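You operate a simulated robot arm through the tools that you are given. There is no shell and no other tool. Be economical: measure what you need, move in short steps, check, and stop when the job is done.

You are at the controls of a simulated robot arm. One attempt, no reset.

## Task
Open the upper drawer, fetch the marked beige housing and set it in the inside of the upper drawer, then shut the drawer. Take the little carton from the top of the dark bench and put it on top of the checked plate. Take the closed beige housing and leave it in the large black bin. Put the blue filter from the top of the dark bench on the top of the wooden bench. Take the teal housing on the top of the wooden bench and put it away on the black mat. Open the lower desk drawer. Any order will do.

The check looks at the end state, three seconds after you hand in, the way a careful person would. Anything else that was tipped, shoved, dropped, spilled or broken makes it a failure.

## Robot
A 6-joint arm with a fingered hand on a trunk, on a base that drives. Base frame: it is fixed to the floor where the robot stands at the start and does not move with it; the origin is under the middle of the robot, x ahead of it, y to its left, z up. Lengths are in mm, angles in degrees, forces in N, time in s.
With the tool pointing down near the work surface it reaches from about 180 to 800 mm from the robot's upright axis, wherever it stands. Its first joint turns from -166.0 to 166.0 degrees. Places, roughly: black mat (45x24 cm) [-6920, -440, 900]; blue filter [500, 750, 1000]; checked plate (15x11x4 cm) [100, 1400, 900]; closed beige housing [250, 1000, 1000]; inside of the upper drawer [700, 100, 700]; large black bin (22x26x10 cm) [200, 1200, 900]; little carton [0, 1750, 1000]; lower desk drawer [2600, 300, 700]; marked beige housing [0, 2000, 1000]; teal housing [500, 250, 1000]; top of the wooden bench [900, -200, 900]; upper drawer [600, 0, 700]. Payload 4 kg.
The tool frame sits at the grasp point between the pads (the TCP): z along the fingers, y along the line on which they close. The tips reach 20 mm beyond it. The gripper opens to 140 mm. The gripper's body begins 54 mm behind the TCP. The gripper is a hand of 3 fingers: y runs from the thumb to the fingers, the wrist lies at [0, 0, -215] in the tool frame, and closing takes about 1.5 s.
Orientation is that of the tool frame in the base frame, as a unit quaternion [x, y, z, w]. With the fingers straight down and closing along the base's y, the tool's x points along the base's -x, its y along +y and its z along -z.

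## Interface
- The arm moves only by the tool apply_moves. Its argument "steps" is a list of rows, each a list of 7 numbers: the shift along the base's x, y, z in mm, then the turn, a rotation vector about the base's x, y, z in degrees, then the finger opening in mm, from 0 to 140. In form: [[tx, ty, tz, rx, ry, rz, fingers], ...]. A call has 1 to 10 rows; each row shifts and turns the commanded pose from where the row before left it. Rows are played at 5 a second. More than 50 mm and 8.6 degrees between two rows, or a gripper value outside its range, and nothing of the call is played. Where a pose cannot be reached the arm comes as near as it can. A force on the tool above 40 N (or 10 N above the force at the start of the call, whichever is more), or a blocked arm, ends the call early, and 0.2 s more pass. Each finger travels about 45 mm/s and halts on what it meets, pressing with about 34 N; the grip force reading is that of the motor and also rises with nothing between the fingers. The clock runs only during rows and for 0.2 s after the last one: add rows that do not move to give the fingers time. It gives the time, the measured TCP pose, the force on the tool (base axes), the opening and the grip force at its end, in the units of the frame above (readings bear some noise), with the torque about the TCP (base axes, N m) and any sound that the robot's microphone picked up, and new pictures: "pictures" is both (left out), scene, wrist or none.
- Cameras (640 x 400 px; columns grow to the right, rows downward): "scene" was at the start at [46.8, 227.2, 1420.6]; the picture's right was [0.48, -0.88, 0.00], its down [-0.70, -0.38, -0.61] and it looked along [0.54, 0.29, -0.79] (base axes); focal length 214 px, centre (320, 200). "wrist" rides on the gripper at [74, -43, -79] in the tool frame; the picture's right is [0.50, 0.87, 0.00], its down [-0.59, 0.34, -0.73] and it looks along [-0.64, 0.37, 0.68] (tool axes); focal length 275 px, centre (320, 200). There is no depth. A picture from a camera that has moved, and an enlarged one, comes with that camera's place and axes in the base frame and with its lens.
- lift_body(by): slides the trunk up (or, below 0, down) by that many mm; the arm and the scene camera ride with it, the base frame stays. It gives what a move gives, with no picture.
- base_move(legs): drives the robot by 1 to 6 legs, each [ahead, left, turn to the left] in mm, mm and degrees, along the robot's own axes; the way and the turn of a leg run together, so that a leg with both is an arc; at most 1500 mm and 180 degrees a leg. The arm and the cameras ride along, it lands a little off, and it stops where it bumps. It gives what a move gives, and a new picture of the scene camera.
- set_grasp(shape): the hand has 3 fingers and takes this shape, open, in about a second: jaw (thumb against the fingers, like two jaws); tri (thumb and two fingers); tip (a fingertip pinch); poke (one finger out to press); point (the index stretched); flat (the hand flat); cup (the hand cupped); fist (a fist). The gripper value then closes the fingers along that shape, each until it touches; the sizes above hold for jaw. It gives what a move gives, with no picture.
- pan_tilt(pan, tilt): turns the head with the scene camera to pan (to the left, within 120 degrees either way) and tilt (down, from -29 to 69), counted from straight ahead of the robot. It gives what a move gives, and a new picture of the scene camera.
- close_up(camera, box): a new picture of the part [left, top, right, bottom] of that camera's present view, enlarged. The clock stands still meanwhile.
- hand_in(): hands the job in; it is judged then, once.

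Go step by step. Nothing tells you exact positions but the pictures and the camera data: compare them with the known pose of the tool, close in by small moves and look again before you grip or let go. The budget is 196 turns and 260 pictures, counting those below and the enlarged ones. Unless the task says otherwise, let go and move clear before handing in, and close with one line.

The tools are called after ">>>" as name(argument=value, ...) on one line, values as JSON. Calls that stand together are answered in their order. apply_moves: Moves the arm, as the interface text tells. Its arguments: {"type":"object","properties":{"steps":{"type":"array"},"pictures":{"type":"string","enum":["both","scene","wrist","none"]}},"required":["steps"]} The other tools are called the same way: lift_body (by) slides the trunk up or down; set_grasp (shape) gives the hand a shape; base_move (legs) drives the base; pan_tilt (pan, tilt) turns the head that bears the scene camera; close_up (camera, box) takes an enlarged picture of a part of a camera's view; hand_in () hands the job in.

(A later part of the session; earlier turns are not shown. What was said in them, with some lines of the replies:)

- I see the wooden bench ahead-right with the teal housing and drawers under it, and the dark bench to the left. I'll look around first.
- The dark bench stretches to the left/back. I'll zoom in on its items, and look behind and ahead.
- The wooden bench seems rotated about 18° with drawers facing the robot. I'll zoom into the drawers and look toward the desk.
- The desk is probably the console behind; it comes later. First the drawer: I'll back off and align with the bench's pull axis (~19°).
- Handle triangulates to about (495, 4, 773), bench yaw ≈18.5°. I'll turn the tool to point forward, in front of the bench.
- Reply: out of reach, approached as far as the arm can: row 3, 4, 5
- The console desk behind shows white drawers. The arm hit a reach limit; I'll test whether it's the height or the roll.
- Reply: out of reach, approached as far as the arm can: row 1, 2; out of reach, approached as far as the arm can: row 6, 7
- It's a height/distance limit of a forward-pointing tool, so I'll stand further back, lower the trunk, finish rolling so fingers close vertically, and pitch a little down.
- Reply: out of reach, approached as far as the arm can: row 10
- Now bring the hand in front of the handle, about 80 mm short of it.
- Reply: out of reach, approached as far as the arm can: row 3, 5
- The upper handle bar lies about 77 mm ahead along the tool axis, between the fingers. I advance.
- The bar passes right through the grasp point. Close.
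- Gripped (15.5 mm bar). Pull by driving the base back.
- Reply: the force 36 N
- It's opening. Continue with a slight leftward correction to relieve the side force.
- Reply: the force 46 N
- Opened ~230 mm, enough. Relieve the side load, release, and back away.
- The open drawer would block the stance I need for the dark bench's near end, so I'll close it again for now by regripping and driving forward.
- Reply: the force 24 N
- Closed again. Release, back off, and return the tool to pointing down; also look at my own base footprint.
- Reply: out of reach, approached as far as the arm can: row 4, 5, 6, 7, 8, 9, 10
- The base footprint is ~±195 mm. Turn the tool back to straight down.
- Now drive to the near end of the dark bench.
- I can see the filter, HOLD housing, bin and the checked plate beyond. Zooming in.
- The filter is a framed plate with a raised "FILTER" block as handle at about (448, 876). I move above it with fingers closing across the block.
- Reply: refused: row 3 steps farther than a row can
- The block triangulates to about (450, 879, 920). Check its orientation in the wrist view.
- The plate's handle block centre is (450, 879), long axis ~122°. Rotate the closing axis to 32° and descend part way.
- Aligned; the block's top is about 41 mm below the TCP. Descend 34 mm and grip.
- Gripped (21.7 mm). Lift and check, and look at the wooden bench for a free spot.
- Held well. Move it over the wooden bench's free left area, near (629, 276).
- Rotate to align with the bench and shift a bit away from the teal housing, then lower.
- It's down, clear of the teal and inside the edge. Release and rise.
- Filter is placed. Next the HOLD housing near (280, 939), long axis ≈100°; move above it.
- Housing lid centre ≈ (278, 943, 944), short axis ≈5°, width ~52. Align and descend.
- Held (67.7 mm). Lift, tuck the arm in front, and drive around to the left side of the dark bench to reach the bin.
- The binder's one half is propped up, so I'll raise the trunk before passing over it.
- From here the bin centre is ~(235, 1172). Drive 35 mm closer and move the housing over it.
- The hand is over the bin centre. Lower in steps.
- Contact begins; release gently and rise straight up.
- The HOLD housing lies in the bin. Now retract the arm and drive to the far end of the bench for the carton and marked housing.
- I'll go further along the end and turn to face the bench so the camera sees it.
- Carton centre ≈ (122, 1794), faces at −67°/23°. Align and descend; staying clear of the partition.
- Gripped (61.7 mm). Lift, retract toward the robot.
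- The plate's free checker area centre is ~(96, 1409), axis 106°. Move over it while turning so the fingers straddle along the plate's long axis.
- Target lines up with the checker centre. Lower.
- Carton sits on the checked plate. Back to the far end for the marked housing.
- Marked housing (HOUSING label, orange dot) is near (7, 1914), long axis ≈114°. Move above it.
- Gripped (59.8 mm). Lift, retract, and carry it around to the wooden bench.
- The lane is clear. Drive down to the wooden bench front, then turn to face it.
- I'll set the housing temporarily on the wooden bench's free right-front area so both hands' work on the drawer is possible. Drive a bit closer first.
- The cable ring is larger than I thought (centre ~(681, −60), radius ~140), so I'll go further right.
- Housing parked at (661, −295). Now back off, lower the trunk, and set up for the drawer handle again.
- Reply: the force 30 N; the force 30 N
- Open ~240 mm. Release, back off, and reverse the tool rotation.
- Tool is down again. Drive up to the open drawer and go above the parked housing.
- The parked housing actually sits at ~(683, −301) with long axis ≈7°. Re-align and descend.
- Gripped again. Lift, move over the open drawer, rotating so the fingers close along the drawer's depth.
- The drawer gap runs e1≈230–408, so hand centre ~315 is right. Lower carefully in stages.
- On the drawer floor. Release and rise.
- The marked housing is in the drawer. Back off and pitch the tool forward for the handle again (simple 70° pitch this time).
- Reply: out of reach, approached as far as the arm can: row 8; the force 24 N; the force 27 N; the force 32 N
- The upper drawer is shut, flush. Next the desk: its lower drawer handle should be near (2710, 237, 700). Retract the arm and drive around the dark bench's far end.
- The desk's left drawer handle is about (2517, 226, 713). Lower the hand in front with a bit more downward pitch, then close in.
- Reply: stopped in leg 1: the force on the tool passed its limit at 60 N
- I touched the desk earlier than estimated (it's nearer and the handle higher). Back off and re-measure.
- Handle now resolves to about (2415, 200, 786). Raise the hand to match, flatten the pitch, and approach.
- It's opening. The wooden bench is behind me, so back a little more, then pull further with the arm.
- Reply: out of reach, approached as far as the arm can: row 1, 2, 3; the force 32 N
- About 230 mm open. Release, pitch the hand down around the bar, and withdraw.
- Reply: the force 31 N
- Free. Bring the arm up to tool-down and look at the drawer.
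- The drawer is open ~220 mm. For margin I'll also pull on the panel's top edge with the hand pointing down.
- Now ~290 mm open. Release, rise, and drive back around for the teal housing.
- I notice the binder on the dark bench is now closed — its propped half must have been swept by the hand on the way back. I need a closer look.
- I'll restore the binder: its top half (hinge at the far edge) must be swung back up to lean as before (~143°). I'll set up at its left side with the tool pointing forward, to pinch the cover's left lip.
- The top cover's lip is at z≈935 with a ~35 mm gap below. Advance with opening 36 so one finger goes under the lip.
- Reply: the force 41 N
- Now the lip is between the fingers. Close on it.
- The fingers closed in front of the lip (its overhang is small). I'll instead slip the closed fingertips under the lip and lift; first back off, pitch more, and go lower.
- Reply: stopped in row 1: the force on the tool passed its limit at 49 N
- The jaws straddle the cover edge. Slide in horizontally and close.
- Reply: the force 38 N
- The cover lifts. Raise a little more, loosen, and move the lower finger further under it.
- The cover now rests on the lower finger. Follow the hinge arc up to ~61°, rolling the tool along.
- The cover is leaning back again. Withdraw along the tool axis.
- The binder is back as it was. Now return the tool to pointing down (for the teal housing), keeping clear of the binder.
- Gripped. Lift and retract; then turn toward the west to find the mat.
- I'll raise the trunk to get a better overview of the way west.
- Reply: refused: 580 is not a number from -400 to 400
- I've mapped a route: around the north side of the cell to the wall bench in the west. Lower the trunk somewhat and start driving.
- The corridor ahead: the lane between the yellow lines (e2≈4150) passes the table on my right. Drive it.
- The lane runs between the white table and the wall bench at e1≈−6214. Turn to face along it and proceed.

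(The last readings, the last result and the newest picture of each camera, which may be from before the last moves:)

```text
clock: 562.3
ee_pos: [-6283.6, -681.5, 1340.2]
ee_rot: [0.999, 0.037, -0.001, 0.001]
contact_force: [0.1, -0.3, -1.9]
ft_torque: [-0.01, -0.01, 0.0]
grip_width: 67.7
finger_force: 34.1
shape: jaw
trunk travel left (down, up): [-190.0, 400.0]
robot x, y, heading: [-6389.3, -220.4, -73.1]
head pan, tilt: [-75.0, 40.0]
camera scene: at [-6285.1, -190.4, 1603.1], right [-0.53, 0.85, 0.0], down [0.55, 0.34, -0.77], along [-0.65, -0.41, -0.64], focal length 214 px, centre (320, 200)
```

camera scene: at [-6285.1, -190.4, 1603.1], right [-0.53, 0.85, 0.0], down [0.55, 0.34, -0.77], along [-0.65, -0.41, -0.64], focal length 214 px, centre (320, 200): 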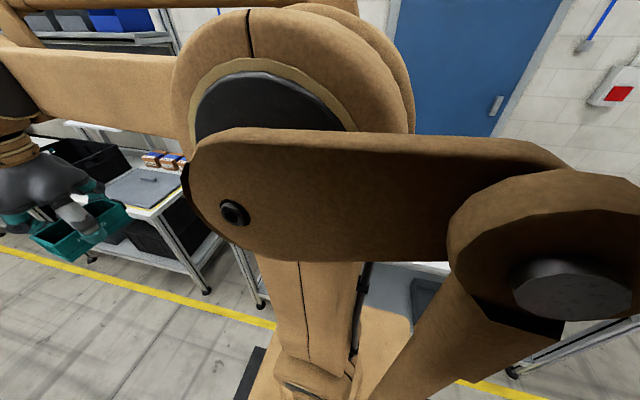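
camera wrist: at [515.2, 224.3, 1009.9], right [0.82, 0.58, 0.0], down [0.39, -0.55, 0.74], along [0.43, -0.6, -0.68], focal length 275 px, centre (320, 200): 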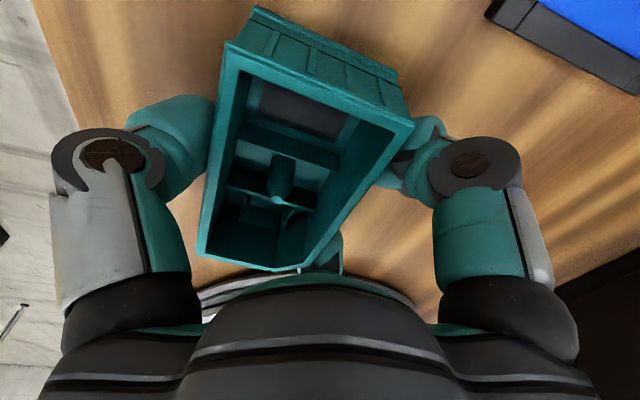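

>>> base_move(legs=[[0, 0, -89]])

>>> pan_tilt(pan=5, tilt=45)

```text
clock: 566.5
ee_pos: [-6846.8, -343.2, 1340.4]
ee_rot: [0.745, -0.667, -0.001, -0.001]
contact_force: [-0.7, 0.1, -1.6]
ft_torque: [-0.03, 0.02, 0.02]
grip_width: 67.3
finger_force: 33.5
shape: jaw
trunk travel left (down, up): [-190.0, 400.0]
robot x, y, heading: [-6392.8, -218.7, -161.1]
head pan, tilt: [-75.0, 40.0]
camera scene: at [-6356.3, -322.4, 1603.1], right [0.83, 0.56, 0.0], down [0.36, -0.53, -0.77], along [-0.43, 0.64, -0.64], focal length 214 px, centre (320, 200)
```

scene: 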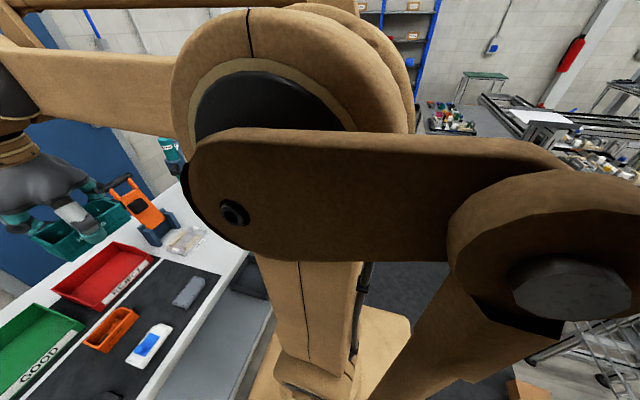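

```text
clock: 568.0
ee_pos: [-6847.0, -343.5, 1339.6]
ee_rot: [0.745, -0.667, -0.001, 0.0]
contact_force: [0.7, -0.5, -0.7]
ft_torque: [-0.01, 0.02, -0.02]
grip_width: 67.5
finger_force: 33.9
shape: jaw
trunk travel left (down, up): [-190.0, 400.0]
robot x, y, heading: [-6391.7, -222.1, -161.0]
head pan, tilt: [5.0, 45.0]
camera scene: at [-6383.0, -425.9, 1595.8], right [-0.41, 0.91, 0.0], down [0.65, 0.29, -0.71], along [-0.65, -0.29, -0.71], focal length 214 px, centre (320, 200)
```

scene: 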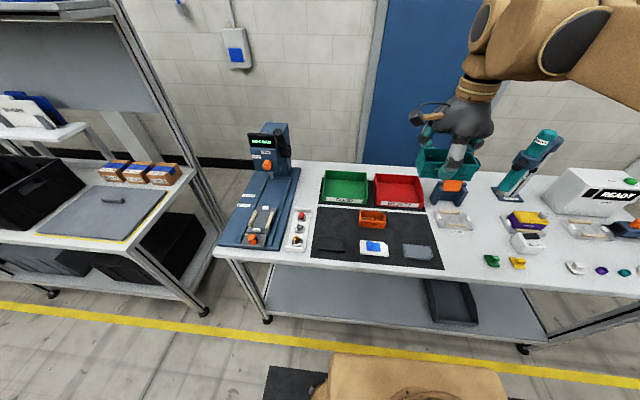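

The black mat is on the bench ahead with a few items on it. Zoom to find a free spot.

>>> close_up(camera="scene", box=[290, 160, 470, 290])

```text
3.08 times, centred on (380, 225) of scene
camera zoom: at [-6383.0, -425.9, 1595.8], right [-0.41, 0.91, 0.0], down [0.65, 0.29, -0.71], along [-0.65, -0.29, -0.71], focal length 660 px, centre (135, 123)
```

zoom: 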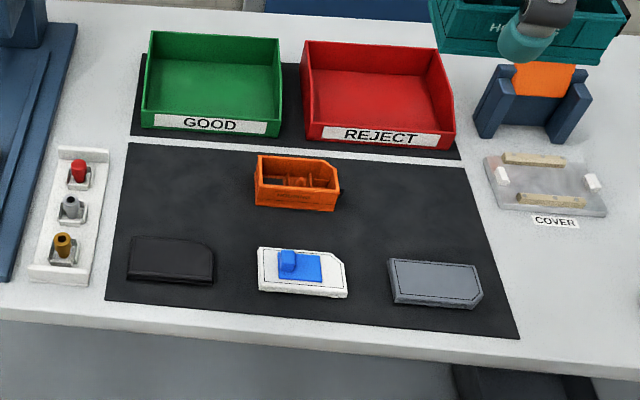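

Free spot on the mat's right rear: about (−7018, −321). Move over it while aligning, and descend part way.

>>> apply_moves(steps=[[-30, 4, 0, 0, 0, 3, 20], [-30, 4, 0, 0, 0, 3, 20], [-30, 4, -25, 0, 0, 3, 20], [-30, 4, -30, 0, 0, 3, 20], [-30, 4, -35, 0, 0, 0, 20], [-21, 2.5, -40, 0, 0, 0, 20], [0, 0, -45, 0, 0, 0, 20], [0, 0, -45, 0, 0, 0, 20], [0, 0, -45, 0, 0, 0, 20]], pictures="none")

>>> close_up(camera="scene", box=[290, 130, 490, 290])

```text
clock: 570.0
ee_pos: [-7017.7, -322.6, 1072.6]
ee_rot: [0.811, -0.586, -0.001, 0.001]
contact_force: [0.4, 0.5, -1.4]
ft_torque: [0.02, 0.04, -0.02]
grip_width: 68.0
finger_force: 33.9
shape: jaw
trunk travel left (down, up): [-190.0, 400.0]
robot x, y, heading: [-6389.2, -220.3, -161.2]
head pan, tilt: [5.0, 45.0]
```

```text
2.50 times, centred on (390, 210) of scene
camera zoom: at [-6383.9, -426.1, 1595.8], right [-0.41, 0.91, 0.0], down [0.65, 0.29, -0.71], along [-0.65, -0.29, -0.71], focal length 536 px, centre (145, 175)
```

zoom: 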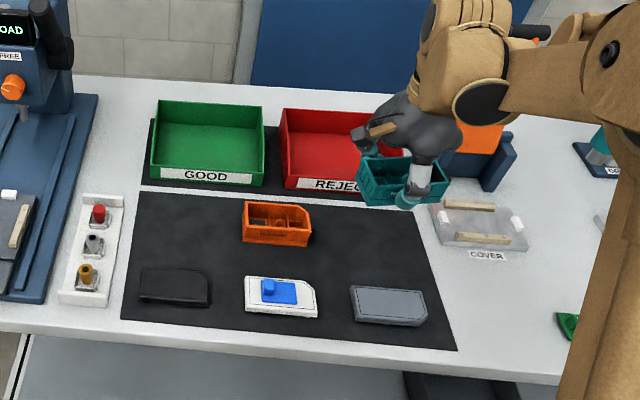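

>>> apply_moves(steps=[[0, 0, -40, 0, 0, 0, 20], [0, 0, -40, 0, 0, 0, 20], [0, 0, -25, 0, 0, 0, 20]], pictures="none")

>>> close_up(camera="scene", box=[310, 150, 470, 280])

```text
clock: 570.8
ee_pos: [-7017.7, -322.8, 968.2]
ee_rot: [0.811, -0.585, -0.001, 0.001]
contact_force: [-0.3, 0.0, -2.4]
ft_torque: [-0.01, 0.01, 0.0]
grip_width: 67.3
finger_force: 34.6
shape: jaw
trunk travel left (down, up): [-190.0, 400.0]
robot x, y, heading: [-6391.0, -222.1, -160.7]
head pan, tilt: [5.0, 45.0]
```

```text
3.08 times, centred on (390, 215) of scene
camera zoom: at [-6383.7, -426.0, 1595.8], right [-0.41, 0.91, 0.0], down [0.65, 0.29, -0.71], along [-0.65, -0.29, -0.71], focal length 660 px, centre (105, 154)
```

zoom: 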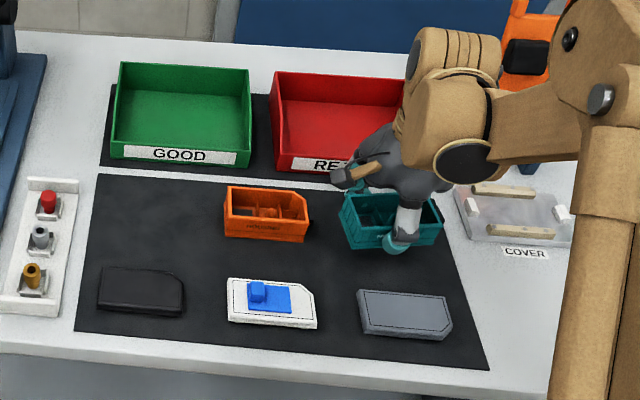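

>>> apply_moves(steps=[[2, 1, -15, 0, 0, 0, 20], [0, 0, -10, 0, 0, 0, 20], [0, 0, -4, 0, 0, 0, 20]], pictures="none")

>>> apply_moves(steps=[[0, 0, -3, 0, 0, 0, 20], [0, 0, -2, 0, 0, 0, 20]], pictures="none")

```text
clock: 571.6
ee_pos: [-7016.6, -321.0, 940.9]
ee_rot: [0.811, -0.585, -0.002, 0.0]
contact_force: [0.8, -0.5, -1.8]
ft_torque: [-0.01, 0.01, 0.0]
grip_width: 67.4
finger_force: 34.3
shape: jaw
trunk travel left (down, up): [-190.0, 400.0]
robot x, y, heading: [-6391.2, -220.4, -161.0]
head pan, tilt: [5.0, 45.0]
```

```text
clock: 572.2
ee_pos: [-7015.8, -319.7, 935.3]
ee_rot: [0.811, -0.585, -0.002, -0.001]
contact_force: [-0.2, -0.3, 1.5]
ft_torque: [-0.06, -0.05, -0.03]
grip_width: 67.6
finger_force: 34.0
shape: jaw
trunk travel left (down, up): [-190.0, 400.0]
robot x, y, heading: [-6389.5, -218.1, -161.1]
head pan, tilt: [5.0, 45.0]
```

Contact with the mat. Release gently and rise straight up.

>>> apply_moves(steps=[[0, 0, -1, 0, 0, 0, 62], [0, 0, 0, 0, 0, 0, 70], [0, 0, 0, 0, 0, 0, 78], [0, 0, 0, 0, 0, 0, 84], [0, 0, 25, 0, 0, 0, 84], [0, 0, 40, 0, 0, 0, 84], [0, 0, 45, 0, 0, 0, 84], [0, 0, 45, 0, 0, 0, 84], [0, 0, 45, 0, 0, 0, 84], [20, 6, 40, 0, 0, 0, 84]], pictures="none")

>>> close_up(camera="scene", box=[310, 150, 470, 280])

```text
clock: 574.4
ee_pos: [-6993.9, -312.4, 1178.2]
ee_rot: [0.81, -0.586, -0.002, 0.001]
contact_force: [0.6, 0.3, -0.1]
ft_torque: [0.0, 0.02, 0.03]
grip_width: 83.6
finger_force: 0.0
shape: jaw
trunk travel left (down, up): [-190.0, 400.0]
robot x, y, heading: [-6390.9, -220.9, -160.9]
head pan, tilt: [5.0, 45.0]
```

```text
3.08 times, centred on (390, 215) of scene
camera zoom: at [-6381.4, -425.6, 1595.8], right [-0.41, 0.91, 0.0], down [0.65, 0.29, -0.71], along [-0.65, -0.29, -0.71], focal length 660 px, centre (105, 154)
```

zoom: 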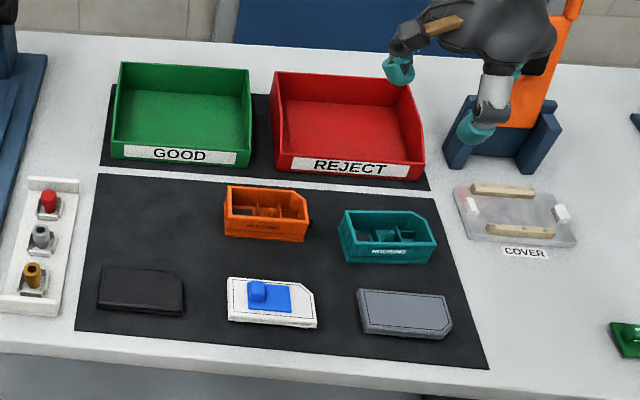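

The teal housing rests fully on the black mat, and nothing around it has moved. The other tasks held up in my later views, and the hand is clear, so I'm handing in.

>>> hand_in()

```text
The job is handed in.
```

I handed the job in with all six tasks finished, but one thing not on the list was disturbed along the way. The arm swept the open binder on the dark bench shut. I swung it open again to lean as it did before, but it may not sit at exactly its original angle.
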